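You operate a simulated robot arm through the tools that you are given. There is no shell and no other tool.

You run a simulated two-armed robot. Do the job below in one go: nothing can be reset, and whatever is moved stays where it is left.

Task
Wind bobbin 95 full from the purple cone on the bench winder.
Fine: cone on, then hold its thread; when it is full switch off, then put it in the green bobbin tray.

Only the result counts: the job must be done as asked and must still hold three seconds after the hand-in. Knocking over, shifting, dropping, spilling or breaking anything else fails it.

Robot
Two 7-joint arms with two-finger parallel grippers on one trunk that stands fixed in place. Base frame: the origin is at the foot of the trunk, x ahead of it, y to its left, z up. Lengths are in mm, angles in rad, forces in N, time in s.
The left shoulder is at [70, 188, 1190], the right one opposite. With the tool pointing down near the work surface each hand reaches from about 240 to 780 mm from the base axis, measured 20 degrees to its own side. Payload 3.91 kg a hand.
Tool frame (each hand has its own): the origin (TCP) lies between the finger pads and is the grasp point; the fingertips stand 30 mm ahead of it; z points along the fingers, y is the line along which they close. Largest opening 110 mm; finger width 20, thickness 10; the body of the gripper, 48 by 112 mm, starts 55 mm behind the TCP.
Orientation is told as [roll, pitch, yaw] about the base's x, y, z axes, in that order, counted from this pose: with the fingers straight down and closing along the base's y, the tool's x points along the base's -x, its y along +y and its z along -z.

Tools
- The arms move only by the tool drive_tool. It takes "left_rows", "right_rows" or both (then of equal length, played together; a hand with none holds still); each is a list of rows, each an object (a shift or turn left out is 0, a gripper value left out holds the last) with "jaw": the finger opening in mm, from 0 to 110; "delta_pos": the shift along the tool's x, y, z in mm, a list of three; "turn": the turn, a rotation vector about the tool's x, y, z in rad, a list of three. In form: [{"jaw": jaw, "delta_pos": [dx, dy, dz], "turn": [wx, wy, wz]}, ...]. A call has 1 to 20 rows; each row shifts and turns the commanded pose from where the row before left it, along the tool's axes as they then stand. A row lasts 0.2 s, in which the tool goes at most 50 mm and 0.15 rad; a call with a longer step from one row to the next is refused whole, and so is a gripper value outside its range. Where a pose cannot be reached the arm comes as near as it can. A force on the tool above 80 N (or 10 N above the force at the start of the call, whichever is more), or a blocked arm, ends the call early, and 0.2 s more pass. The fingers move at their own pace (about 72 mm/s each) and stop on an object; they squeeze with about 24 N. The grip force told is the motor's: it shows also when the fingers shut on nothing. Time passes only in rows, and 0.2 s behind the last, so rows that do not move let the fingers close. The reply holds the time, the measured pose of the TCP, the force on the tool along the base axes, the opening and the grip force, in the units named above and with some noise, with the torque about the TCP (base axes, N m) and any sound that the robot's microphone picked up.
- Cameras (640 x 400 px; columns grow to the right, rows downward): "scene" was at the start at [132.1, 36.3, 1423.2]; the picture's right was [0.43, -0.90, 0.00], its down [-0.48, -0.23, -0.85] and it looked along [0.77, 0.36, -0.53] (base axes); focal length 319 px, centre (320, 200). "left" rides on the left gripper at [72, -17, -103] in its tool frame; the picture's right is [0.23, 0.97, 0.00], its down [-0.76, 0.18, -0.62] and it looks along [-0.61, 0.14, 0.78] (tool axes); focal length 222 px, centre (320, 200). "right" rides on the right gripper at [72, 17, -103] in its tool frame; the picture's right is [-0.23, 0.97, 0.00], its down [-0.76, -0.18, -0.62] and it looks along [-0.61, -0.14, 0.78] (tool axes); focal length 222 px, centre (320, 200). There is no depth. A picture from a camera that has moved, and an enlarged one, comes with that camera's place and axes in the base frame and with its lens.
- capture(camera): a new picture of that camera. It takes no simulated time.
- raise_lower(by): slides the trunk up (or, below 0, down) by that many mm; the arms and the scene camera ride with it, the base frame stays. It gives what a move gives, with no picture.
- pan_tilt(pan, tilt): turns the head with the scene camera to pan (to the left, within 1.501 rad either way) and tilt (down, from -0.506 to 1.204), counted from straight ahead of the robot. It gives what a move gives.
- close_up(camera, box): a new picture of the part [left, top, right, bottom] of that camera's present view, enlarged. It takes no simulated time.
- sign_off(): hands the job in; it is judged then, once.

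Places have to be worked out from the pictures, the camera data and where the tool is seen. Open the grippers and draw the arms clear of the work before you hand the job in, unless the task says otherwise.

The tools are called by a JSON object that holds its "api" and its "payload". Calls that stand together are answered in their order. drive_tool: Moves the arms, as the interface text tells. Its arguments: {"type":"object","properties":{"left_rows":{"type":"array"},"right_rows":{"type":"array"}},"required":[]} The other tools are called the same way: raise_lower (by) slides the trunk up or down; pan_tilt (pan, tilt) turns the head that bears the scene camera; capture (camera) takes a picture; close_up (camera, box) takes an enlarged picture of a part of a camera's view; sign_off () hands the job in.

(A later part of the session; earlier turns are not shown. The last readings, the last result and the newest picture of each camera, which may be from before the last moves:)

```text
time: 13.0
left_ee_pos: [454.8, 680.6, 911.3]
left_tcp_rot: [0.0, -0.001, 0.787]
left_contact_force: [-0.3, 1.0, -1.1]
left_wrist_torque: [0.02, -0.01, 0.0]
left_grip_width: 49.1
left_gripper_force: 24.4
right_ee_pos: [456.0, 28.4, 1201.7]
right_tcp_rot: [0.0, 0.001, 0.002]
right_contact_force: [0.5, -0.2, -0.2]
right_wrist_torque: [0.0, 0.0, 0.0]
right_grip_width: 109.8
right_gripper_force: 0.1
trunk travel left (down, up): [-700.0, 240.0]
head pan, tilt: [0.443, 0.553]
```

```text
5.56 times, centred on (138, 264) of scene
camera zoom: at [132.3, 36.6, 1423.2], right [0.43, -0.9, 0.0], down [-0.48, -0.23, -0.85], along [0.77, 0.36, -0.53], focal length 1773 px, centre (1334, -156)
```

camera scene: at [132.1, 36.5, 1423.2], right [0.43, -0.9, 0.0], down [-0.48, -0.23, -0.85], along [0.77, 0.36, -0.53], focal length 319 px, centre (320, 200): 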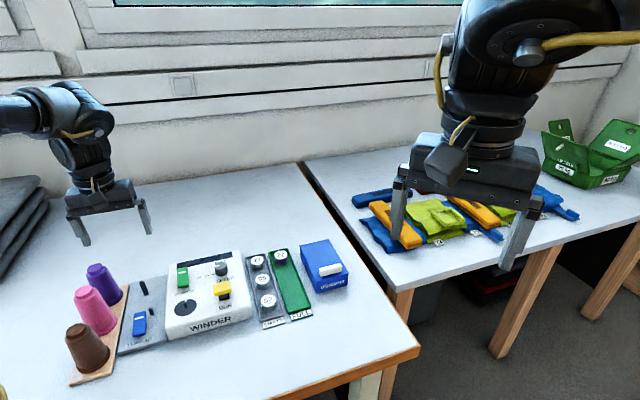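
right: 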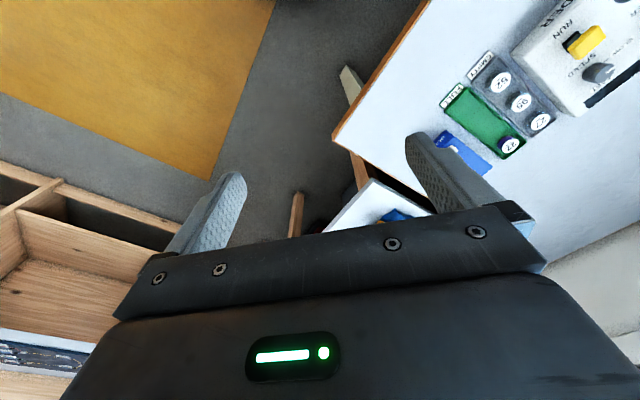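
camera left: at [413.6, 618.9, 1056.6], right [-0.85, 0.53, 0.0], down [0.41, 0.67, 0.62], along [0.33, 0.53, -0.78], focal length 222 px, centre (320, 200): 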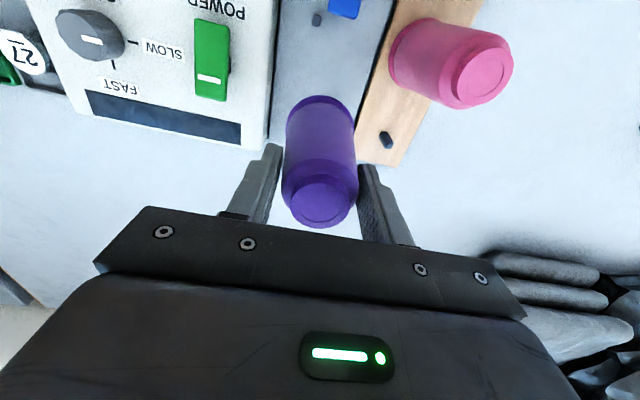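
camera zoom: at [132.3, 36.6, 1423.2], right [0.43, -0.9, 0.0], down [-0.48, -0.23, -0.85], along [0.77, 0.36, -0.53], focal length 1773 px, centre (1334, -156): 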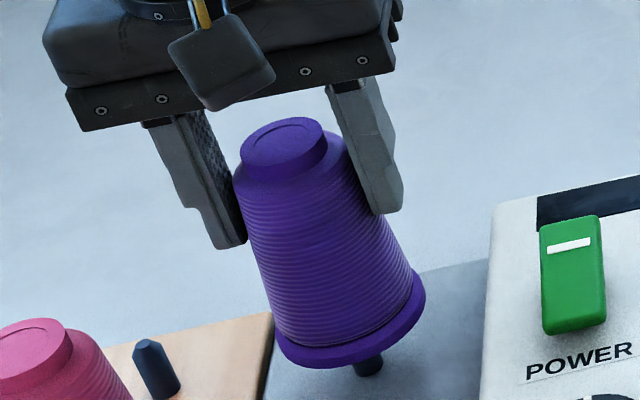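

No contact force, but measured x crept to 454.8; I shift back about 2 mm in x and keep lowering.

{"api": "drive_tool", "payload": {"left_rows": [{"delta_pos": [1.6, 1.6, 0]}, {"delta_pos": [0, 0, 4]}, {"delta_pos": [0, 0, 4]}, {"delta_pos": [0, 0, 4]}, {"delta_pos": [0, 0, 0]}]}}

{"api": "close_up", "payload": {"camera": "scene", "box": [115, 228, 160, 300]}}

```text
time: 14.2
left_ee_pos: [452.5, 679.7, 900.0]
left_tcp_rot: [0.0, 0.0, 0.788]
left_contact_force: [0.4, -0.9, -0.9]
left_wrist_torque: [0.0, 0.02, 0.03]
left_grip_width: 48.9
left_gripper_force: 23.2
right_ee_pos: [455.6, 29.2, 1203.4]
right_tcp_rot: [0.001, -0.002, 0.002]
right_contact_force: [0.4, 0.3, -0.5]
right_wrist_torque: [0.04, 0.03, 0.02]
right_grip_width: 110.0
right_gripper_force: 0.0
trunk travel left (down, up): [-700.0, 240.0]
head pan, tilt: [0.443, 0.553]
```

```text
5.56 times, centred on (138, 264) of scene
camera zoom: at [132.3, 36.6, 1423.2], right [0.43, -0.9, 0.0], down [-0.48, -0.23, -0.85], along [0.77, 0.36, -0.53], focal length 1773 px, centre (1334, -156)
```

zoom: 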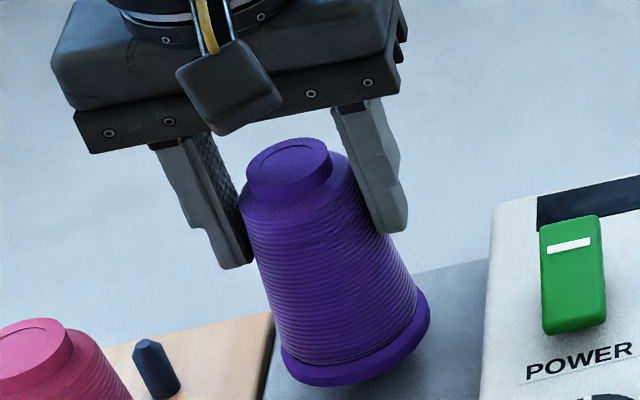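

The post is now well inside the bore with no side force. I go down a further 18 mm, then creep.

{"api": "drive_tool", "payload": {"left_rows": [{"delta_pos": [0, 0, 4]}, {"delta_pos": [0, 0, 4]}, {"delta_pos": [0, 0, 4]}, {"delta_pos": [0, 0, 3]}, {"delta_pos": [0, 0, 2]}, {"delta_pos": [0, 0, 0]}]}}

{"api": "close_up", "payload": {"camera": "scene", "box": [115, 228, 160, 300]}}

```text
time: 15.6
left_ee_pos: [450.4, 680.1, 881.4]
left_tcp_rot: [-0.001, 0.0, 0.787]
left_contact_force: [0.2, 0.5, -0.8]
left_wrist_torque: [-0.02, 0.06, 0.02]
left_grip_width: 49.2
left_gripper_force: 24.1
right_ee_pos: [455.8, 28.6, 1202.4]
right_tcp_rot: [0.0, -0.001, 0.003]
right_contact_force: [-0.7, -0.4, 0.5]
right_wrist_torque: [0.0, 0.01, -0.01]
right_grip_width: 110.0
right_gripper_force: 0.1
trunk travel left (down, up): [-700.0, 240.0]
head pan, tilt: [0.443, 0.553]
```

```text
5.56 times, centred on (138, 264) of scene
camera zoom: at [132.3, 36.6, 1423.2], right [0.43, -0.9, 0.0], down [-0.48, -0.23, -0.85], along [0.77, 0.36, -0.53], focal length 1773 px, centre (1334, -156)
```

zoom: 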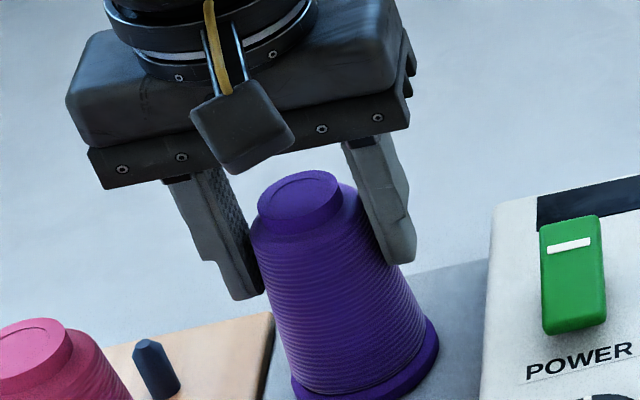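

About 3.5 mm remain by the height reckoning. I re-centre x by 2 mm and creep down 1 mm at a time until the force rises.

{"api": "drive_tool", "payload": {"left_rows": [{"delta_pos": [-1.2, -1.2, 0]}, {"delta_pos": [0, 0, 1]}, {"delta_pos": [0, 0, 1]}, {"delta_pos": [0, 0, 1]}, {"delta_pos": [0, 0, 0]}]}}

{"api": "close_up", "payload": {"camera": "scene", "box": [115, 238, 160, 310]}}

```text
time: 16.8
left_ee_pos: [452.6, 679.9, 880.2]
left_tcp_rot: [0.0, -0.002, 0.787]
left_contact_force: [0.3, 1.6, 5.0]
left_wrist_torque: [0.17, 0.11, -0.04]
left_grip_width: 48.9
left_gripper_force: 23.4
right_ee_pos: [455.1, 26.7, 1202.6]
right_tcp_rot: [-0.001, 0.0, 0.0]
right_contact_force: [-1.1, 0.1, -0.3]
right_wrist_torque: [-0.02, 0.01, 0.04]
right_grip_width: 110.1
right_gripper_force: 0.0
trunk travel left (down, up): [-700.0, 240.0]
head pan, tilt: [0.443, 0.553]
```

```text
5.56 times, centred on (138, 274) of scene
camera zoom: at [131.8, 36.0, 1423.3], right [0.43, -0.9, 0.0], down [-0.47, -0.23, -0.85], along [0.77, 0.36, -0.53], focal length 1773 px, centre (1334, -211)
```

zoom: 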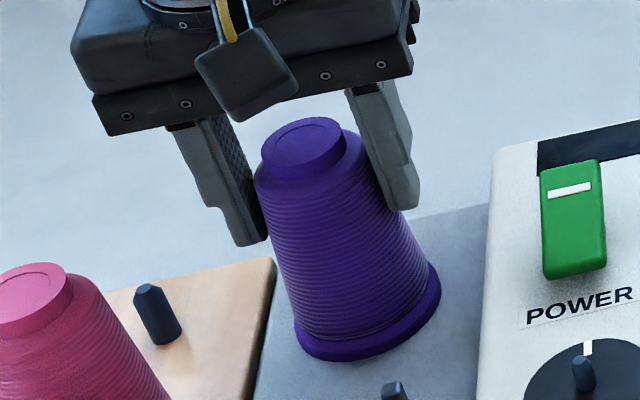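

Force rose to 5 N with the flange flat on the plate, so the cone is seated on the post. I open the fingers and rise straight up.

{"api": "drive_tool", "payload": {"left_rows": [{"jaw": 60}, {"jaw": 78}, {"jaw": 78}, {"delta_pos": [0, 0, -10]}, {"delta_pos": [0, 0, -25]}, {"delta_pos": [0, 0, -35]}, {"delta_pos": [0, 0, -40]}, {"delta_pos": [0, 0, 0]}]}}

{"api": "capture", "payload": {"camera": "left"}}

{"api": "close_up", "payload": {"camera": "scene", "box": [60, 220, 220, 350]}}

```text
time: 18.6
left_ee_pos: [452.2, 681.8, 988.2]
left_tcp_rot: [0.0, 0.001, 0.788]
left_contact_force: [-0.3, -0.1, -0.4]
left_wrist_torque: [-0.03, -0.01, 0.02]
left_grip_width: 78.2
left_gripper_force: 0.1
right_ee_pos: [455.7, 30.6, 1203.7]
right_tcp_rot: [-0.001, 0.001, 0.003]
right_contact_force: [0.0, 0.6, 0.0]
right_wrist_torque: [-0.03, -0.01, 0.0]
right_grip_width: 109.8
right_gripper_force: 0.0
trunk travel left (down, up): [-700.0, 240.0]
head pan, tilt: [0.443, 0.553]
```

```text
taken
camera left: at [411.6, 618.8, 1093.0], right [-0.85, 0.53, 0.0], down [0.41, 0.67, 0.62], along [0.33, 0.53, -0.78], focal length 222 px, centre (320, 200)
```

left: 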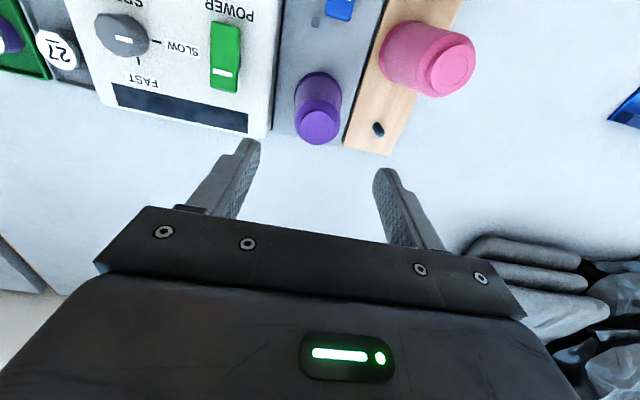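

```text
3.08 times, centred on (140, 285) of scene
camera zoom: at [132.6, 37.1, 1423.1], right [0.43, -0.9, 0.0], down [-0.48, -0.23, -0.85], along [0.77, 0.36, -0.53], focal length 982 px, centre (874, -62)
```

zoom: 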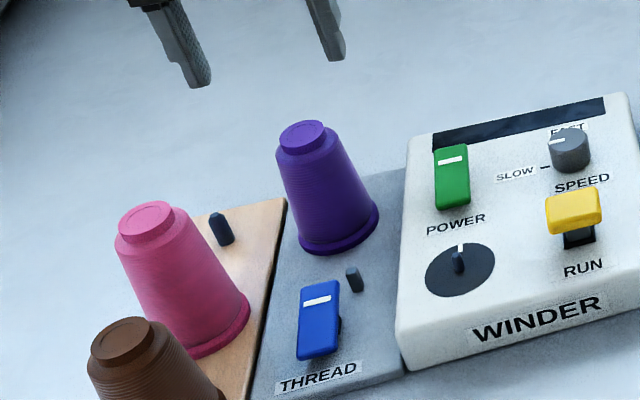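

The purple cone stands on the post. Next I close the fingers and move back above the blue THREAD rocker's white-line end to aim at it.

{"api": "drive_tool", "payload": {"left_rows": [{"jaw": 40, "delta_pos": [28, -1, 0]}, {"jaw": 0, "delta_pos": [28, -1, 0]}, {"jaw": 0, "delta_pos": [29, 0, 0]}, {"jaw": 0, "delta_pos": [0, 0, 20]}, {"jaw": 0}]}}

{"api": "capture", "payload": {"camera": "left"}}

{"api": "close_up", "payload": {"camera": "scene", "box": [80, 200, 220, 350]}}

```text
time: 19.8
left_ee_pos: [395.3, 616.4, 970.0]
left_tcp_rot: [-0.001, -0.001, 0.787]
left_contact_force: [0.4, -0.7, -0.2]
left_wrist_torque: [-0.01, 0.01, -0.02]
left_grip_width: 0.1
left_gripper_force: 24.1
right_ee_pos: [456.2, 28.1, 1203.3]
right_tcp_rot: [0.0, -0.001, 0.0]
right_contact_force: [0.0, 0.4, 0.2]
right_wrist_torque: [-0.02, 0.01, -0.01]
right_grip_width: 110.0
right_gripper_force: 0.1
trunk travel left (down, up): [-700.0, 240.0]
head pan, tilt: [0.443, 0.553]
```

```text
taken
camera left: at [356.6, 554.2, 1072.9], right [-0.85, 0.53, 0.0], down [0.41, 0.67, 0.62], along [0.33, 0.53, -0.78], focal length 222 px, centre (320, 200)
```

left: 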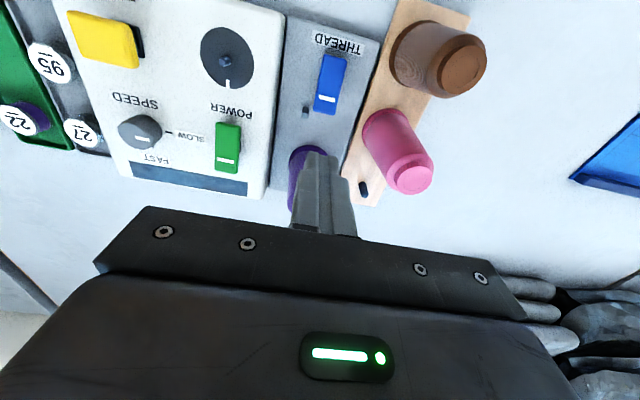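

```text
2.67 times, centred on (150, 275) of scene
camera zoom: at [132.1, 36.4, 1423.2], right [0.43, -0.9, 0.0], down [-0.48, -0.23, -0.85], along [0.77, 0.36, -0.53], focal length 851 px, centre (773, 0)
```

zoom: 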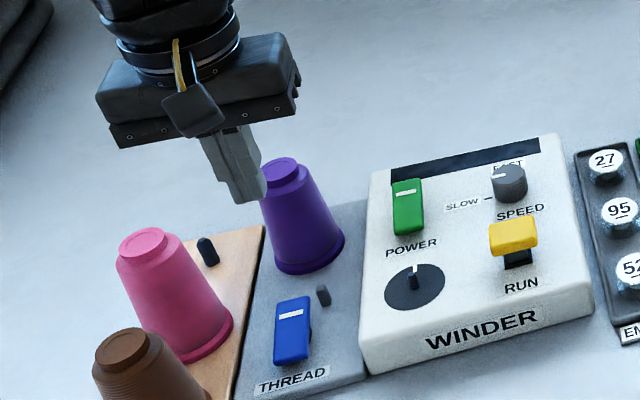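

I zoom the left view on the THREAD rocker for its exact place.

{"api": "close_up", "payload": {"camera": "left", "box": [290, 30, 370, 130]}}

{"api": "close_up", "payload": {"camera": "left", "box": [190, 20, 270, 110]}}

```text
4.00 times, centred on (330, 80) of left
camera zoom: at [356.6, 554.2, 1072.9], right [-0.85, 0.53, 0.0], down [0.41, 0.67, 0.62], along [0.33, 0.53, -0.78], focal length 888 px, centre (280, 680)
```

zoom: 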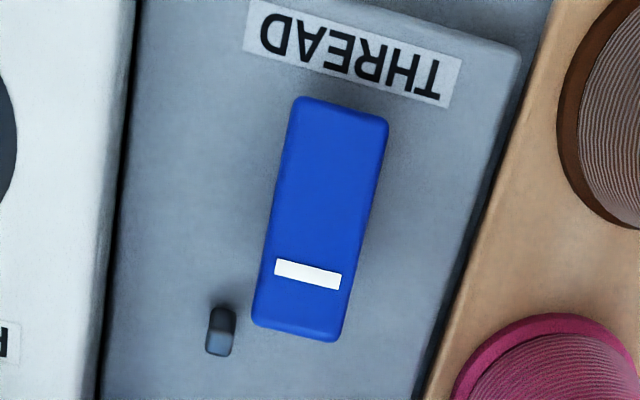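

```text
4.44 times, centred on (230, 65) of left
camera zoom: at [356.6, 554.2, 1072.9], right [-0.85, 0.53, 0.0], down [0.41, 0.67, 0.62], along [0.33, 0.53, -0.78], focal length 987 px, centre (720, 800)
```

zoom: 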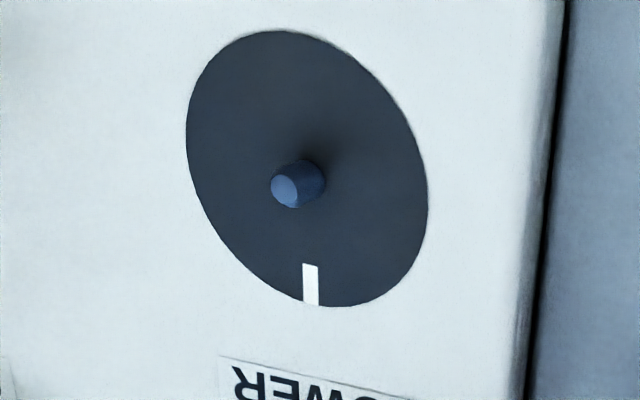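

The white-line end is near [388, 618, 811]. I shift over it and lower the closed fingers to just above it.

{"api": "drive_tool", "payload": {"left_rows": [{"delta_pos": [4, 6.3, 0]}, {"delta_pos": [0, 0, 35]}, {"delta_pos": [0, 0, 35]}, {"delta_pos": [0, 0, 25]}, {"delta_pos": [0, 0, 20]}, {"delta_pos": [0, 0, 0]}]}}

{"api": "capture", "payload": {"camera": "left"}}

{"api": "close_up", "payload": {"camera": "scene", "box": [90, 260, 200, 350]}}

```text
time: 21.2
left_ee_pos: [387.0, 619.3, 855.4]
left_tcp_rot: [0.002, 0.0, 0.787]
left_contact_force: [-0.1, 0.0, -0.1]
left_wrist_torque: [0.01, 0.01, 0.01]
left_grip_width: 0.0
left_gripper_force: 24.3
right_ee_pos: [456.4, 28.2, 1202.8]
right_tcp_rot: [0.001, 0.001, 0.001]
right_contact_force: [-0.3, 0.8, -0.4]
right_wrist_torque: [0.0, 0.02, 0.01]
right_grip_width: 110.0
right_gripper_force: 0.0
trunk travel left (down, up): [-700.0, 240.0]
head pan, tilt: [0.443, 0.553]
```

```text
taken
camera left: at [347.5, 555.7, 958.7], right [-0.85, 0.53, 0.0], down [0.41, 0.66, 0.62], along [0.33, 0.53, -0.78], focal length 222 px, centre (320, 200)
```

left: 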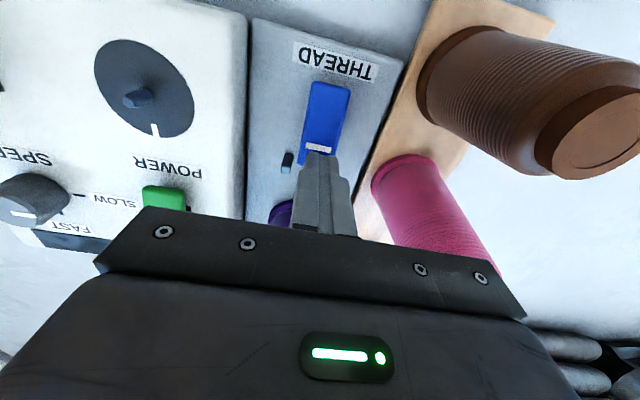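

```text
4.44 times, centred on (145, 305) of scene
camera zoom: at [131.8, 36.2, 1423.2], right [0.43, -0.9, 0.0], down [-0.48, -0.23, -0.85], along [0.77, 0.36, -0.53], focal length 1418 px, centre (1098, -267)
```

zoom: 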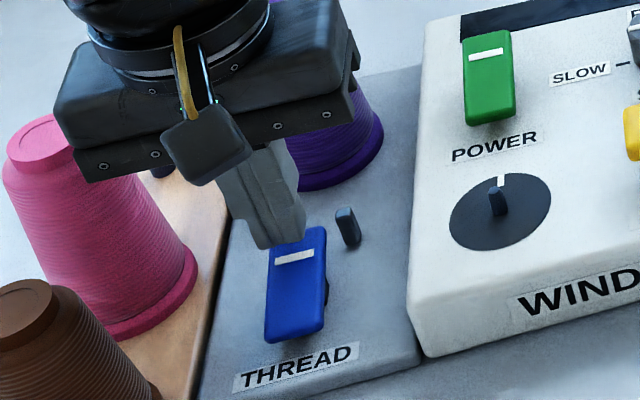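

The fingertips hover over the white-line end at about 825 mm. I press down in 3 mm steps.

{"api": "drive_tool", "payload": {"left_rows": [{"delta_pos": [0, 0, 4]}, {"delta_pos": [0, 0, 4]}, {"delta_pos": [0, 0, 4]}, {"delta_pos": [0, 0, 3]}, {"delta_pos": [0, 0, 3]}, {"delta_pos": [0, 0, 0]}]}}

{"api": "close_up", "payload": {"camera": "scene", "box": [90, 260, 200, 350]}}

```text
time: 22.6
left_ee_pos: [386.9, 620.1, 841.5]
left_tcp_rot: [0.0, -0.008, 0.788]
left_contact_force: [-0.5, 19.6, 42.7]
left_wrist_torque: [0.22, 0.24, -0.43]
left_grip_width: 0.0
left_gripper_force: 24.2
right_ee_pos: [453.4, 24.8, 1205.6]
right_tcp_rot: [0.002, -0.003, -0.001]
right_contact_force: [-0.9, -0.7, 0.5]
right_wrist_torque: [-0.01, -0.01, 0.02]
right_grip_width: 110.1
right_gripper_force: 0.2
trunk travel left (down, up): [-700.0, 240.0]
head pan, tilt: [0.443, 0.553]
```

```text
4.44 times, centred on (145, 305) of scene
camera zoom: at [128.3, 33.6, 1424.2], right [0.43, -0.9, 0.0], down [-0.47, -0.22, -0.85], along [0.77, 0.37, -0.52], focal length 1418 px, centre (1098, -267)
```

zoom: 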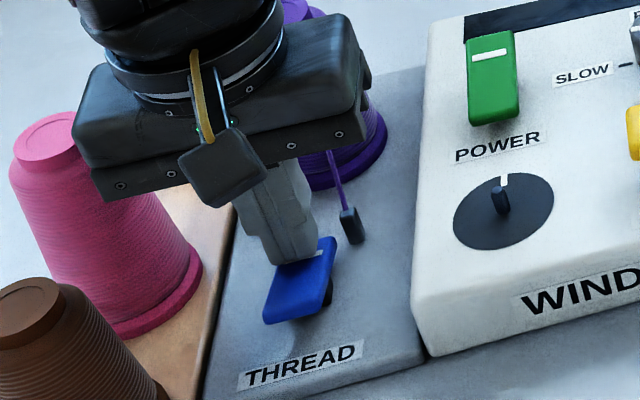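

The rocker has flipped (near end now up) and a purple thread now runs from the cone to the guide. I lift off straight up.

{"api": "drive_tool", "payload": {"left_rows": [{"delta_pos": [0, 0, -5]}, {"delta_pos": [0, 0, -15]}, {"delta_pos": [0, 0, -35]}, {"delta_pos": [0, 0, -40]}, {"delta_pos": [0, 0, -40]}, {"delta_pos": [0, 0, 0]}]}}

{"api": "close_up", "payload": {"camera": "scene", "box": [90, 250, 210, 350]}}

{"api": "capture", "payload": {"camera": "left"}}

```text
time: 24.0
left_ee_pos: [387.1, 621.2, 969.5]
left_tcp_rot: [0.0, 0.002, 0.788]
left_contact_force: [0.4, -0.1, -0.3]
left_wrist_torque: [-0.01, -0.02, 0.02]
left_grip_width: 0.0
left_gripper_force: 24.3
right_ee_pos: [456.8, 28.2, 1202.6]
right_tcp_rot: [0.0, 0.0, 0.003]
right_contact_force: [0.6, -0.2, 0.3]
right_wrist_torque: [0.0, 0.0, 0.04]
right_grip_width: 110.1
right_gripper_force: 0.1
trunk travel left (down, up): [-700.0, 240.0]
head pan, tilt: [0.443, 0.553]
```

```text
4.00 times, centred on (150, 300) of scene
camera zoom: at [132.5, 37.0, 1423.1], right [0.43, -0.9, 0.0], down [-0.48, -0.23, -0.85], along [0.77, 0.36, -0.53], focal length 1277 px, centre (1000, -200)
```

zoom: 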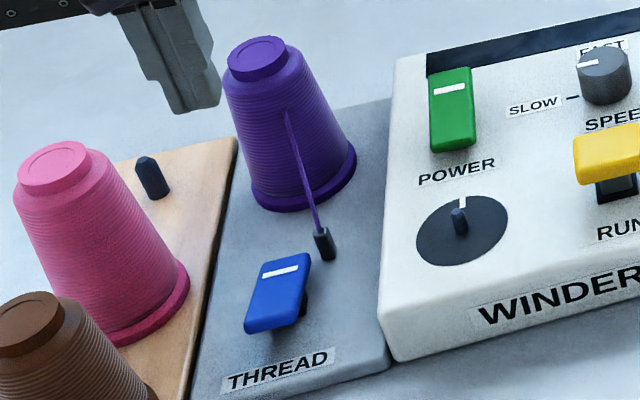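

```text
taken
camera left: at [348.7, 557.9, 1073.3], right [-0.85, 0.53, 0.0], down [0.41, 0.67, 0.62], along [0.33, 0.53, -0.78], focal length 222 px, centre (320, 200)
```

left: 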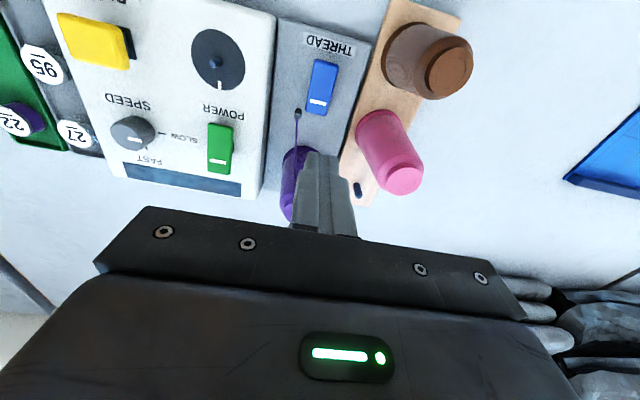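

Thread is held. Next is bobbin 95: I turn the hand to yaw −45° (closing along the tray's length, where there is finger room between bobbins) and open it.

{"api": "drive_tool", "payload": {"left_rows": [{"jaw": 30, "delta_pos": [0, 0, -10], "turn": [0, 0, 0.131]}, {"jaw": 60, "turn": [0, 0, 0.131]}, {"jaw": 75, "turn": [0, 0, 0.131]}, {"jaw": 75, "turn": [0, 0, 0.131]}, {"turn": [0, 0, 0.131]}, {"turn": [0, 0, 0.131]}, {"turn": [0, 0, 0.131]}, {"turn": [0, 0, 0.131]}, {"turn": [0, 0, 0.131]}, {"turn": [0, 0, 0.131]}, {"turn": [0, 0, 0.131]}, {"turn": [0, 0, 0.13]}, {"delta_pos": [0, 0, 0]}]}}

```text
time: 26.8
left_ee_pos: [387.1, 618.7, 981.2]
left_tcp_rot: [0.001, 0.0, -0.788]
left_contact_force: [0.8, 0.3, -0.8]
left_wrist_torque: [0.02, 0.01, 0.03]
left_grip_width: 74.9
left_gripper_force: 0.0
right_ee_pos: [456.1, 28.5, 1202.9]
right_tcp_rot: [-0.001, 0.0, 0.003]
right_contact_force: [-0.7, 0.6, -0.1]
right_wrist_torque: [0.0, 0.01, 0.01]
right_grip_width: 110.0
right_gripper_force: 0.1
trunk travel left (down, up): [-700.0, 240.0]
head pan, tilt: [0.443, 0.553]
```

I move over the spindle at a safe height to measure it exactly from the pose I shall use for placing.

{"api": "drive_tool", "payload": {"left_rows": [{"delta_pos": [-35, -7, 0]}, {"delta_pos": [-35, -7, 0]}, {"delta_pos": [-33.8, -7.2, 10]}, {"delta_pos": [0, 0, 20]}, {"delta_pos": [0, 0, 0]}, {"delta_pos": [0, 0, 0]}]}}

{"api": "capture", "payload": {"camera": "left"}}

{"api": "close_up", "payload": {"camera": "left", "box": [280, 100, 360, 160]}}

```text
time: 28.2
left_ee_pos: [446.5, 531.1, 950.8]
left_tcp_rot: [0.0, 0.0, -0.787]
left_contact_force: [-0.1, -0.1, 0.8]
left_wrist_torque: [0.01, -0.02, -0.03]
left_grip_width: 74.9
left_gripper_force: 0.1
right_ee_pos: [456.2, 26.2, 1203.0]
right_tcp_rot: [0.001, 0.0, 0.001]
right_contact_force: [0.0, -0.5, -0.1]
right_wrist_torque: [-0.02, 0.0, -0.01]
right_grip_width: 110.1
right_gripper_force: 0.0
trunk travel left (down, up): [-700.0, 240.0]
head pan, tilt: [0.443, 0.553]
```

```text
taken
camera left: at [382.2, 570.7, 1054.9], right [0.53, 0.85, 0.0], down [0.66, -0.41, 0.62], along [0.53, -0.33, -0.78], focal length 222 px, centre (320, 200)
```

left: 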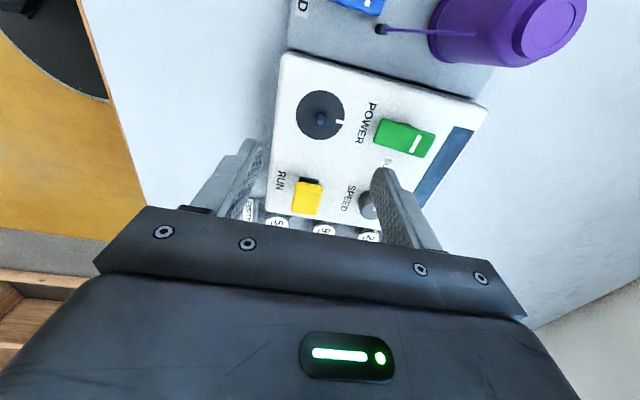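

```text
6.67 times, centred on (320, 130) of left
camera zoom: at [382.2, 570.7, 1054.9], right [0.53, 0.85, 0.0], down [0.66, -0.41, 0.62], along [0.53, -0.33, -0.78], focal length 1481 px, centre (320, 667)
```

zoom: 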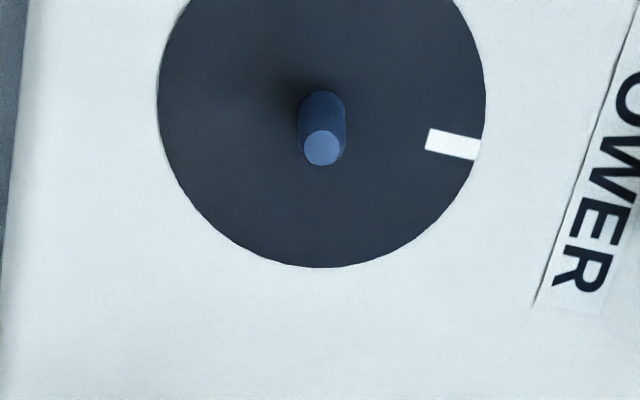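

The spindle pin sits on the tool axis to within about 1–2 mm (disc z≈821, tip ≈838). I now move over bobbin 95 in the EMPTY tray with the jaw at 62 mm and measure it.

{"api": "drive_tool", "payload": {"left_rows": [{"jaw": 62, "delta_pos": [-38, 10, 0]}, {"delta_pos": [-38, 10, 0]}, {"delta_pos": [-38, 10, 0]}, {"delta_pos": [-38, 10, 0]}, {"delta_pos": [-36.5, 9.8, 5]}, {"delta_pos": [0, 0, 15]}, {"delta_pos": [0, 0, 0]}]}}

{"api": "capture", "payload": {"camera": "left"}}

{"api": "close_up", "payload": {"camera": "left", "box": [250, 80, 400, 180]}}

{"api": "capture", "payload": {"camera": "scene"}}

```text
time: 29.8
left_ee_pos: [607.9, 434.2, 933.5]
left_tcp_rot: [0.0, -0.003, -0.784]
left_contact_force: [0.0, -0.1, 0.1]
left_wrist_torque: [0.0, -0.01, 0.0]
left_grip_width: 61.8
left_gripper_force: 0.0
left hand out of reach, approached as far as the arm can: row 6
right_ee_pos: [456.2, 27.9, 1203.1]
right_tcp_rot: [-0.001, -0.001, 0.003]
right_contact_force: [0.1, 0.5, -0.5]
right_wrist_torque: [0.0, 0.02, 0.03]
right_grip_width: 110.2
right_gripper_force: 0.0
trunk travel left (down, up): [-700.0, 240.0]
head pan, tilt: [0.443, 0.553]
```

```text
taken
camera left: at [544.7, 473.9, 1037.8], right [0.53, 0.85, 0.0], down [0.66, -0.41, 0.62], along [0.53, -0.33, -0.78], focal length 222 px, centre (320, 200)
```

left: 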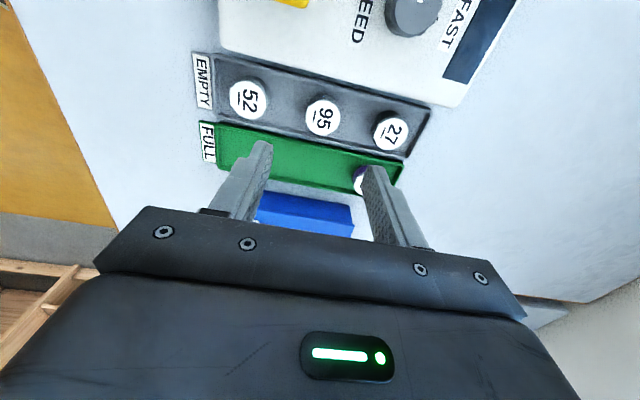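

```text
4.00 times, centred on (325, 130) of left
camera zoom: at [544.7, 473.9, 1037.8], right [0.53, 0.85, 0.0], down [0.66, -0.41, 0.62], along [0.53, -0.33, -0.78], focal length 888 px, centre (300, 480)
```

zoom: 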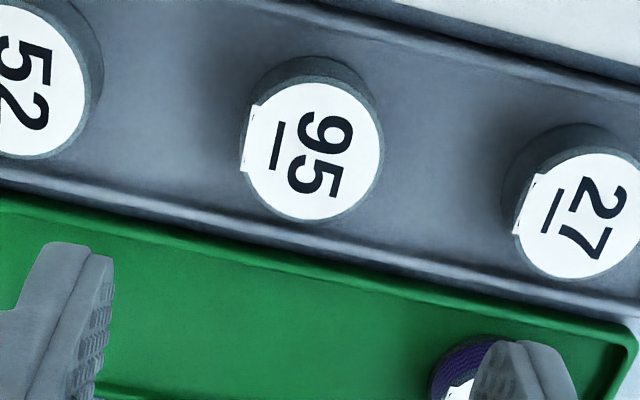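

```text
taken
camera scene: at [132.3, 35.4, 1423.2], right [0.43, -0.9, 0.0], down [-0.48, -0.23, -0.85], along [0.77, 0.36, -0.53], focal length 319 px, centre (320, 200)
```

scene: 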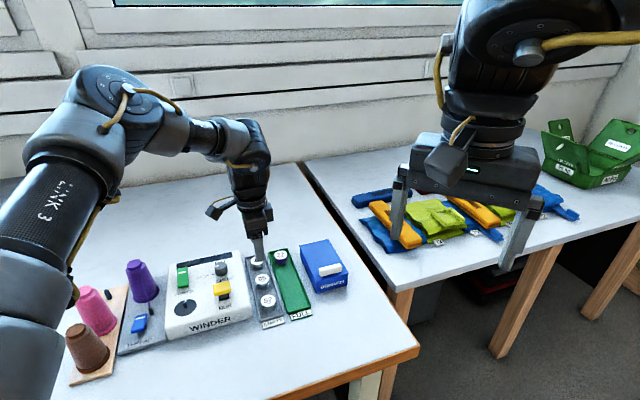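

The report says the hand stopped about 7 mm short in x at row 6. I check by holding still for a moment, then decide on a trunk change.

{"api": "drive_tool", "payload": {"left_rows": [{"delta_pos": [0, 0, 0]}, {"delta_pos": [0, 0, 0]}]}}

```text
time: 30.4
left_ee_pos: [608.8, 434.3, 933.3]
left_tcp_rot: [-0.002, -0.001, -0.787]
left_contact_force: [0.1, 0.7, 0.0]
left_wrist_torque: [0.02, -0.01, -0.01]
left_grip_width: 62.0
left_gripper_force: 0.0
right_ee_pos: [455.3, 27.9, 1202.9]
right_tcp_rot: [0.001, 0.0, 0.001]
right_contact_force: [-0.3, 0.8, -0.1]
right_wrist_torque: [0.03, -0.01, 0.0]
right_grip_width: 110.2
right_gripper_force: 0.1
trunk travel left (down, up): [-700.0, 240.0]
head pan, tilt: [0.443, 0.553]
```

Bobbin 95 sits 3.5 mm along tool y and −0.6 mm along tool x from the hand's axis, i.e. about [611.3, 436.4]. I nudge onto it, then lower the trunk 60 mm so the hand descends straight while the arm keeps a comfortable posture.

{"api": "drive_tool", "payload": {"left_rows": [{"delta_pos": [-0.6, 3.5, 0]}, {"delta_pos": [0, 0, 0]}]}}

{"api": "raise_lower", "payload": {"by": -60}}

{"api": "close_up", "payload": {"camera": "left", "box": [250, 80, 400, 200]}}

{"api": "capture", "payload": {"camera": "scene"}}

```text
time: 31.0
left_ee_pos: [608.8, 437.7, 934.0]
left_tcp_rot: [0.002, -0.003, -0.782]
left_contact_force: [0.5, -0.2, -0.4]
left_wrist_torque: [0.01, 0.0, -0.02]
left_grip_width: 62.0
left_gripper_force: 0.1
right_ee_pos: [456.4, 27.3, 1204.1]
right_tcp_rot: [0.0, 0.0, 0.003]
right_contact_force: [-0.4, -0.1, -0.7]
right_wrist_torque: [0.02, 0.01, 0.01]
right_grip_width: 109.9
right_gripper_force: 0.1
trunk travel left (down, up): [-700.0, 240.0]
head pan, tilt: [0.443, 0.553]
```

```text
time: 32.0
left_ee_pos: [609.0, 436.6, 874.9]
left_tcp_rot: [0.002, -0.003, -0.786]
left_contact_force: [0.4, 0.8, -1.0]
left_wrist_torque: [0.0, -0.02, 0.01]
left_grip_width: 62.1
left_gripper_force: 0.0
right_ee_pos: [455.9, 28.0, 1142.7]
right_tcp_rot: [0.0, 0.0, 0.001]
right_contact_force: [-0.2, -0.6, 0.3]
right_wrist_torque: [-0.01, -0.03, -0.01]
right_grip_width: 110.2
right_gripper_force: 0.1
trunk travel left (down, up): [-640.0, 300.0]
head pan, tilt: [0.443, 0.553]
```

```text
3.33 times, centred on (325, 140) of left
camera zoom: at [545.2, 477.0, 978.3], right [0.53, 0.85, 0.0], down [0.66, -0.41, 0.63], along [0.53, -0.33, -0.78], focal length 740 px, centre (303, 400)
```

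zoom: 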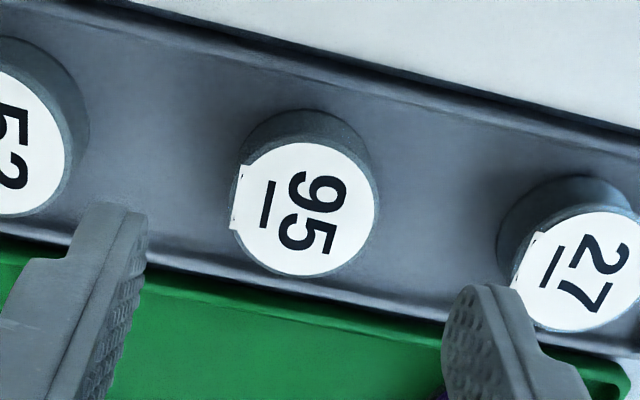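

```text
taken
camera scene: at [131.9, 36.2, 1363.2], right [0.43, -0.9, 0.0], down [-0.48, -0.23, -0.85], along [0.77, 0.36, -0.53], focal length 319 px, centre (320, 200)
```

scene: 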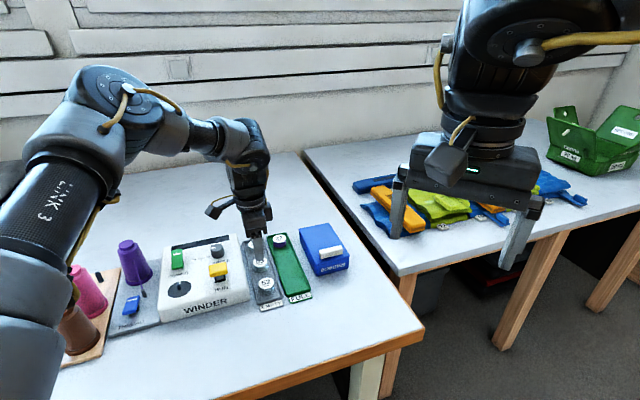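

Label 95 lies at tool offset (−2, +1) mm, top ≈806. I correct that and step the arm down 20 mm to test its reach.

{"api": "drive_tool", "payload": {"left_rows": [{"delta_pos": [-2, 1, 0]}, {"delta_pos": [0, 0, 10]}, {"delta_pos": [0, 0, 10]}, {"delta_pos": [0, 0, 0]}]}}

{"api": "close_up", "payload": {"camera": "left", "box": [250, 80, 400, 200]}}

{"api": "close_up", "payload": {"camera": "scene", "box": [220, 200, 320, 310]}}

```text
time: 33.0
left_ee_pos: [603.2, 439.1, 858.6]
left_tcp_rot: [0.002, -0.005, -0.784]
left_contact_force: [0.2, 0.0, 0.2]
left_wrist_torque: [-0.01, -0.01, 0.0]
left_grip_width: 62.0
left_gripper_force: 0.1
left hand out of reach, approached as far as the arm can: row 2, 3
right_ee_pos: [455.4, 27.4, 1143.2]
right_tcp_rot: [0.001, 0.001, 0.003]
right_contact_force: [-0.1, -0.3, 0.6]
right_wrist_torque: [0.04, 0.02, 0.03]
right_grip_width: 110.0
right_gripper_force: 0.1
trunk travel left (down, up): [-640.0, 300.0]
head pan, tilt: [0.443, 0.553]
```

```text
3.33 times, centred on (325, 140) of left
camera zoom: at [538.5, 478.3, 961.4], right [0.53, 0.85, 0.0], down [0.66, -0.41, 0.63], along [0.53, -0.33, -0.78], focal length 740 px, centre (303, 400)
```

zoom: 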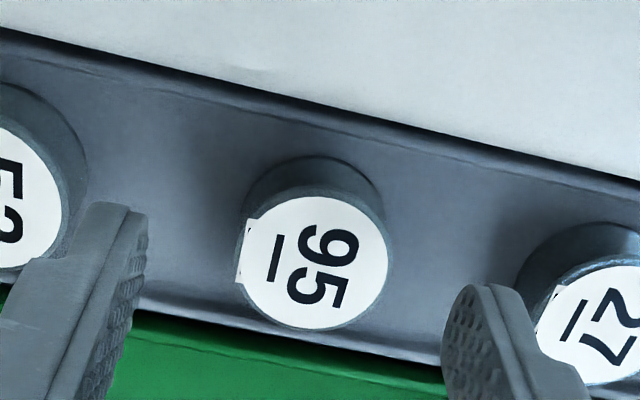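

```text
3.64 times, centred on (270, 255) of scene
camera zoom: at [132.2, 36.2, 1363.2], right [0.43, -0.9, 0.0], down [-0.48, -0.23, -0.85], along [0.77, 0.36, -0.53], focal length 1161 px, centre (502, 0)
```

zoom: 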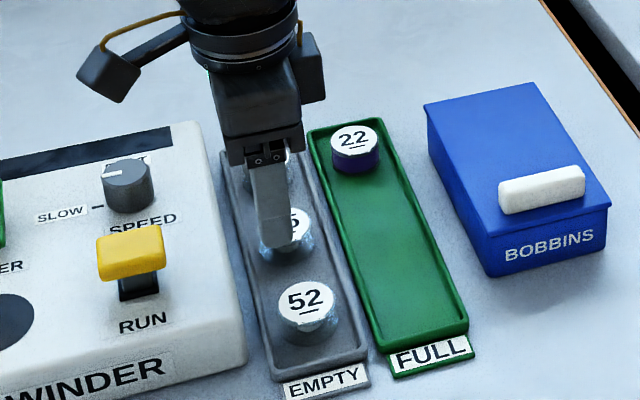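

Lowering with the arm pulls the hand inward, so this posture is at its limit. I raise the hand with the arm by 65 mm while re-centring over the bobbin, and will then descend with the trunk instead.

{"api": "drive_tool", "payload": {"left_rows": [{"delta_pos": [0, 0, -20]}, {"delta_pos": [0, 0, -20]}, {"delta_pos": [0, 0, -25]}, {"delta_pos": [0, 0, 0]}]}}

{"api": "close_up", "payload": {"camera": "left", "box": [250, 80, 400, 200]}}

```text
time: 34.0
left_ee_pos: [602.8, 438.2, 925.3]
left_tcp_rot: [-0.001, -0.004, -0.784]
left_contact_force: [-0.9, -0.2, -0.4]
left_wrist_torque: [0.0, 0.06, -0.03]
left_grip_width: 62.1
left_gripper_force: 0.1
right_ee_pos: [456.3, 28.3, 1143.3]
right_tcp_rot: [-0.001, 0.0, 0.001]
right_contact_force: [0.4, 0.3, -0.9]
right_wrist_torque: [0.0, 0.01, -0.02]
right_grip_width: 110.0
right_gripper_force: 0.1
trunk travel left (down, up): [-640.0, 300.0]
head pan, tilt: [0.443, 0.553]
```

```text
3.33 times, centred on (325, 140) of left
camera zoom: at [539.7, 478.5, 1028.5], right [0.53, 0.85, 0.0], down [0.66, -0.41, 0.63], along [0.53, -0.33, -0.78], focal length 740 px, centre (303, 400)
```

zoom: 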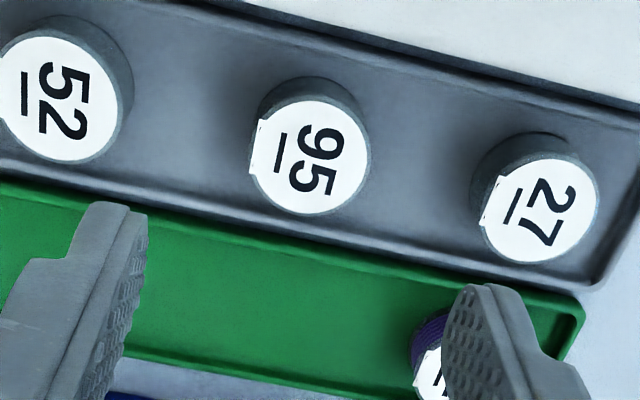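

The bobbin is now at tool offset (−3.8, +2.7). I correct that at this higher arm posture and check.

{"api": "drive_tool", "payload": {"left_rows": [{"delta_pos": [-3.8, 2.7, -10]}, {"delta_pos": [0, 0, -10]}, {"delta_pos": [0, 0, 0]}]}}

{"api": "close_up", "payload": {"camera": "left", "box": [250, 80, 400, 200]}}

```text
time: 34.8
left_ee_pos: [608.4, 437.1, 944.0]
left_tcp_rot: [0.001, -0.004, -0.786]
left_contact_force: [-0.2, 0.7, 0.0]
left_wrist_torque: [0.02, 0.02, -0.01]
left_grip_width: 61.9
left_gripper_force: 0.0
right_ee_pos: [456.2, 28.2, 1142.9]
right_tcp_rot: [-0.001, 0.001, 0.002]
right_contact_force: [0.3, 1.1, -0.5]
right_wrist_torque: [-0.01, -0.01, 0.01]
right_grip_width: 109.7
right_gripper_force: 0.1
trunk travel left (down, up): [-640.0, 300.0]
head pan, tilt: [0.443, 0.553]
```

```text
3.33 times, centred on (325, 140) of left
camera zoom: at [544.8, 477.0, 1047.0], right [0.53, 0.85, 0.0], down [0.66, -0.41, 0.63], along [0.53, -0.33, -0.78], focal length 740 px, centre (303, 400)
```

zoom: 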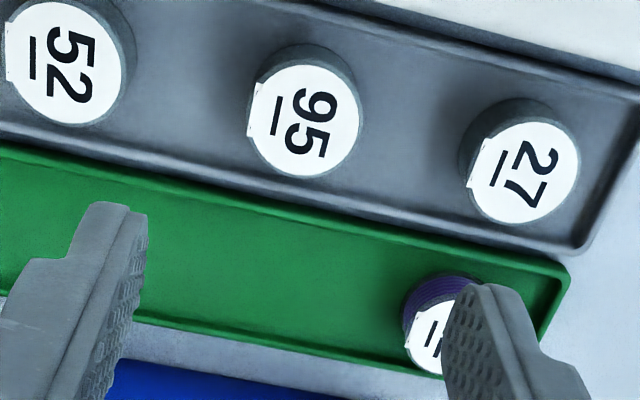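

Reachable here; bobbin centre works out at about [611.5, 436]. I shift the last 3 mm over it with another 15 mm of arm height.

{"api": "drive_tool", "payload": {"left_rows": [{"delta_pos": [-3.4, 1.5, -8]}, {"delta_pos": [0, 0, -7]}, {"delta_pos": [0, 0, 0]}]}}

{"api": "close_up", "payload": {"camera": "left", "box": [250, 80, 400, 200]}}

```text
time: 35.6
left_ee_pos: [610.7, 434.2, 957.9]
left_tcp_rot: [0.002, -0.004, -0.784]
left_contact_force: [0.4, -0.1, -0.1]
left_wrist_torque: [-0.01, -0.01, 0.03]
left_grip_width: 62.1
left_gripper_force: 0.0
right_ee_pos: [456.4, 28.3, 1142.6]
right_tcp_rot: [-0.001, -0.001, 0.003]
right_contact_force: [-1.3, 0.1, -1.1]
right_wrist_torque: [0.0, -0.01, 0.02]
right_grip_width: 110.0
right_gripper_force: 0.1
trunk travel left (down, up): [-640.0, 300.0]
head pan, tilt: [0.443, 0.553]
```

```text
3.33 times, centred on (325, 140) of left
camera zoom: at [546.9, 475.7, 1061.9], right [0.53, 0.85, 0.0], down [0.66, -0.41, 0.63], along [0.53, -0.33, -0.78], focal length 740 px, centre (303, 400)
```

zoom: 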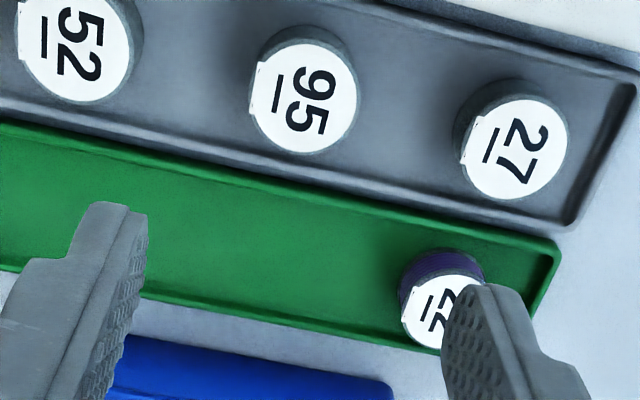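

Centred within about 1 mm. I lower the trunk 120 mm so the fingertips come just above the bobbin's top, then look.

{"api": "raise_lower", "payload": {"by": -120}}

{"api": "capture", "payload": {"camera": "left"}}

{"api": "capture", "payload": {"camera": "scene"}}

{"api": "close_up", "payload": {"camera": "left", "box": [250, 100, 400, 220]}}

```text
time: 37.1
left_ee_pos: [610.5, 436.0, 839.0]
left_tcp_rot: [0.001, -0.004, -0.787]
left_contact_force: [-0.1, -0.2, 0.4]
left_wrist_torque: [-0.03, 0.0, 0.01]
left_grip_width: 62.2
left_gripper_force: 0.1
right_ee_pos: [456.4, 27.4, 1024.5]
right_tcp_rot: [0.0, 0.0, 0.002]
right_contact_force: [-1.2, -0.7, -0.6]
right_wrist_torque: [0.02, 0.03, -0.02]
right_grip_width: 110.0
right_gripper_force: 0.1
trunk travel left (down, up): [-520.0, 420.0]
head pan, tilt: [0.443, 0.553]
```

```text
taken
camera left: at [546.7, 475.6, 942.2], right [0.53, 0.85, 0.0], down [0.66, -0.41, 0.63], along [0.53, -0.33, -0.78], focal length 222 px, centre (320, 200)
```

left: 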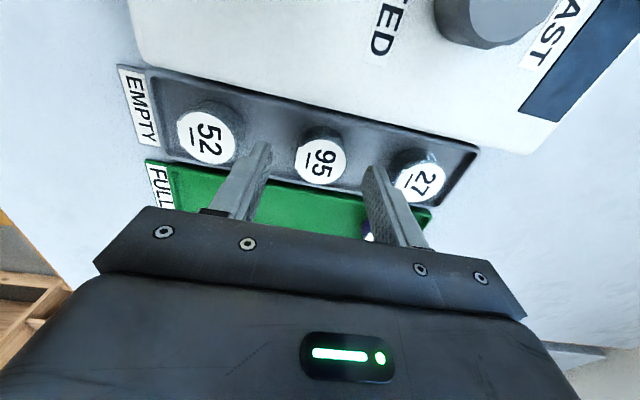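

```text
taken
camera scene: at [131.9, 36.2, 1243.3], right [0.43, -0.9, 0.0], down [-0.48, -0.23, -0.85], along [0.77, 0.36, -0.53], focal length 319 px, centre (320, 200)
```

scene: 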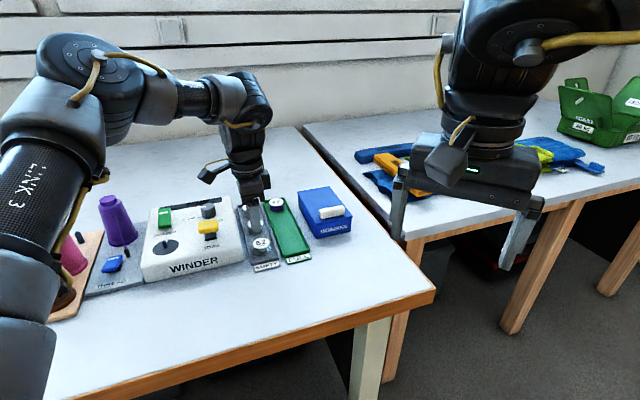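

```text
3.33 times, centred on (325, 160) of left
camera zoom: at [546.7, 475.6, 942.2], right [0.53, 0.85, 0.0], down [0.66, -0.41, 0.63], along [0.53, -0.33, -0.78], focal length 740 px, centre (303, 333)
```

zoom: 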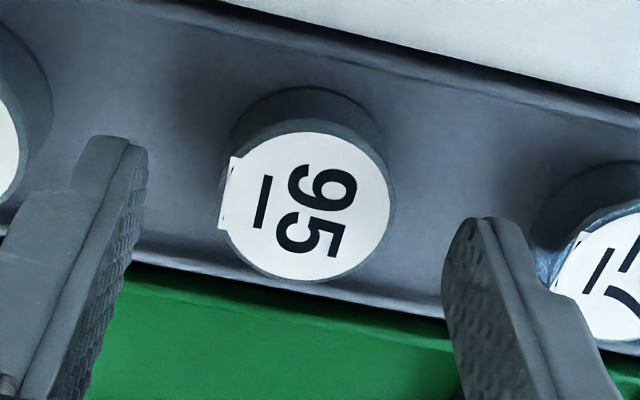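

The hand is centred on 95 with good gaps to 52 and 27. I lower another 18 mm so the tips straddle the bobbin.

{"api": "raise_lower", "payload": {"by": -18}}

{"api": "close_up", "payload": {"camera": "left", "box": [240, 100, 400, 220]}}

{"api": "close_up", "payload": {"camera": "scene", "box": [225, 180, 305, 275]}}

```text
time: 37.8
left_ee_pos: [609.9, 436.7, 821.4]
left_tcp_rot: [0.002, -0.004, -0.786]
left_contact_force: [0.4, -0.1, 0.0]
left_wrist_torque: [0.0, -0.03, 0.02]
left_grip_width: 61.8
left_gripper_force: 0.0
right_ee_pos: [455.5, 27.5, 1005.9]
right_tcp_rot: [-0.001, 0.0, 0.001]
right_contact_force: [0.0, 0.6, 0.4]
right_wrist_torque: [-0.04, 0.0, -0.03]
right_grip_width: 110.0
right_gripper_force: 0.1
trunk travel left (down, up): [-502.0, 438.0]
head pan, tilt: [0.443, 0.553]
```

```text
3.33 times, centred on (320, 160) of left
camera zoom: at [546.5, 475.6, 924.2], right [0.53, 0.85, 0.0], down [0.66, -0.41, 0.63], along [0.53, -0.33, -0.78], focal length 740 px, centre (320, 333)
```

zoom: 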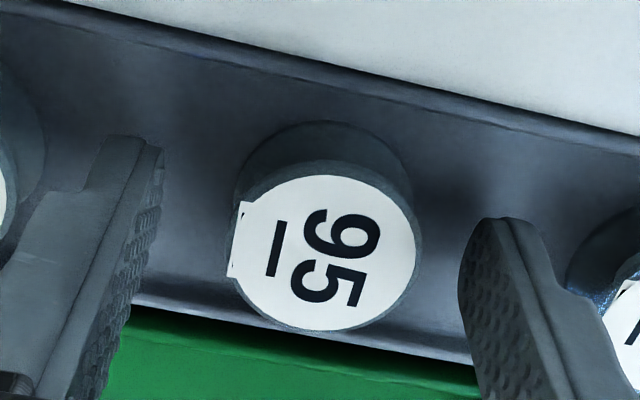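

```text
4.21 times, centred on (265, 228) of scene
camera zoom: at [131.7, 36.2, 1225.2], right [0.43, -0.9, 0.0], down [-0.47, -0.23, -0.85], along [0.77, 0.36, -0.53], focal length 1344 px, centre (552, 84)
```

zoom: 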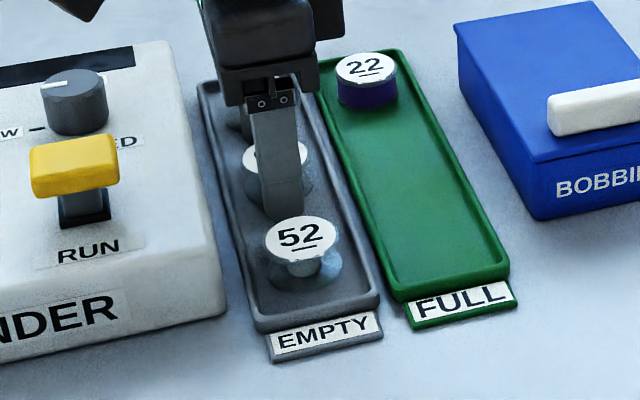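

The tips are about 3 mm above the tray floor and the bobbin is centred within 1 mm. I lower 1.5 mm more and close gently on it.

{"api": "raise_lower", "payload": {"by": -1.5}}

{"api": "drive_tool", "payload": {"left_rows": [{"jaw": 50}, {"jaw": 42}, {"jaw": 30}, {"jaw": 25}, {"jaw": 25}]}}

{"api": "close_up", "payload": {"camera": "left", "box": [240, 100, 400, 220]}}

{"api": "close_up", "payload": {"camera": "scene", "box": [225, 180, 305, 275]}}

```text
time: 38.3
left_ee_pos: [610.2, 435.9, 819.4]
left_tcp_rot: [0.002, -0.005, -0.785]
left_contact_force: [0.7, 0.5, 0.1]
left_wrist_torque: [-0.01, -0.02, -0.03]
left_grip_width: 62.1
left_gripper_force: 0.1
right_ee_pos: [455.3, 27.1, 1003.4]
right_tcp_rot: [0.001, 0.0, 0.002]
right_contact_force: [-0.3, 0.4, 0.1]
right_wrist_torque: [-0.01, -0.03, 0.01]
right_grip_width: 109.9
right_gripper_force: 0.0
trunk travel left (down, up): [-501.0, 439.0]
head pan, tilt: [0.443, 0.553]
```

```text
time: 39.5
left_ee_pos: [610.4, 435.7, 818.9]
left_tcp_rot: [0.002, -0.002, -0.784]
left_contact_force: [0.1, -0.4, 1.0]
left_wrist_torque: [-0.03, 0.02, 0.01]
left_grip_width: 36.6
left_gripper_force: 24.2
right_ee_pos: [455.3, 29.1, 1003.2]
right_tcp_rot: [0.0, 0.0, 0.001]
right_contact_force: [-1.0, 0.0, 0.4]
right_wrist_torque: [-0.01, 0.04, 0.0]
right_grip_width: 110.2
right_gripper_force: 0.0
trunk travel left (down, up): [-501.0, 439.0]
head pan, tilt: [0.443, 0.553]
```

```text
3.33 times, centred on (320, 160) of left
camera zoom: at [546.7, 475.6, 922.6], right [0.53, 0.85, 0.0], down [0.66, -0.41, 0.63], along [0.53, -0.33, -0.78], focal length 740 px, centre (320, 333)
```

zoom: 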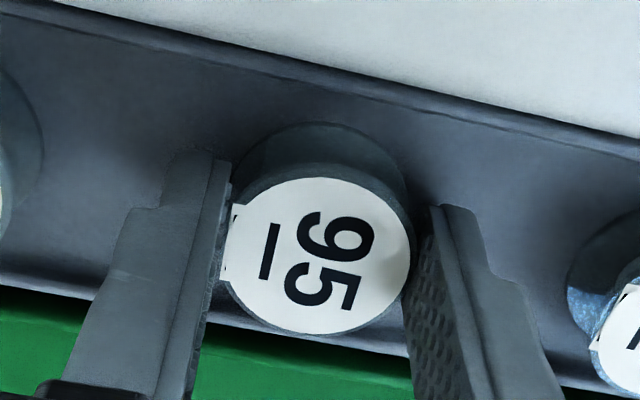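

```text
4.21 times, centred on (265, 228) of scene
camera zoom: at [132.1, 36.2, 1223.7], right [0.43, -0.9, 0.0], down [-0.48, -0.23, -0.85], along [0.77, 0.36, -0.53], focal length 1344 px, centre (552, 84)
```

zoom: 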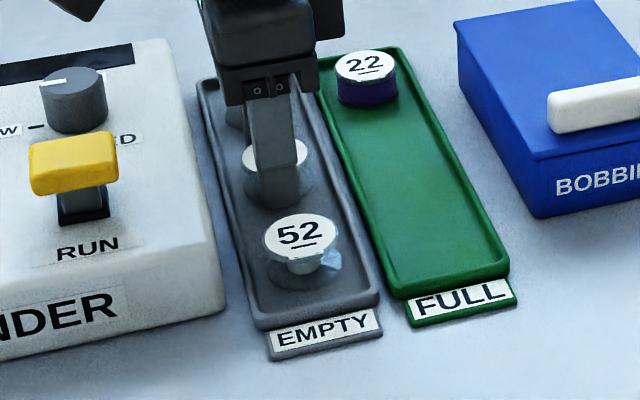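

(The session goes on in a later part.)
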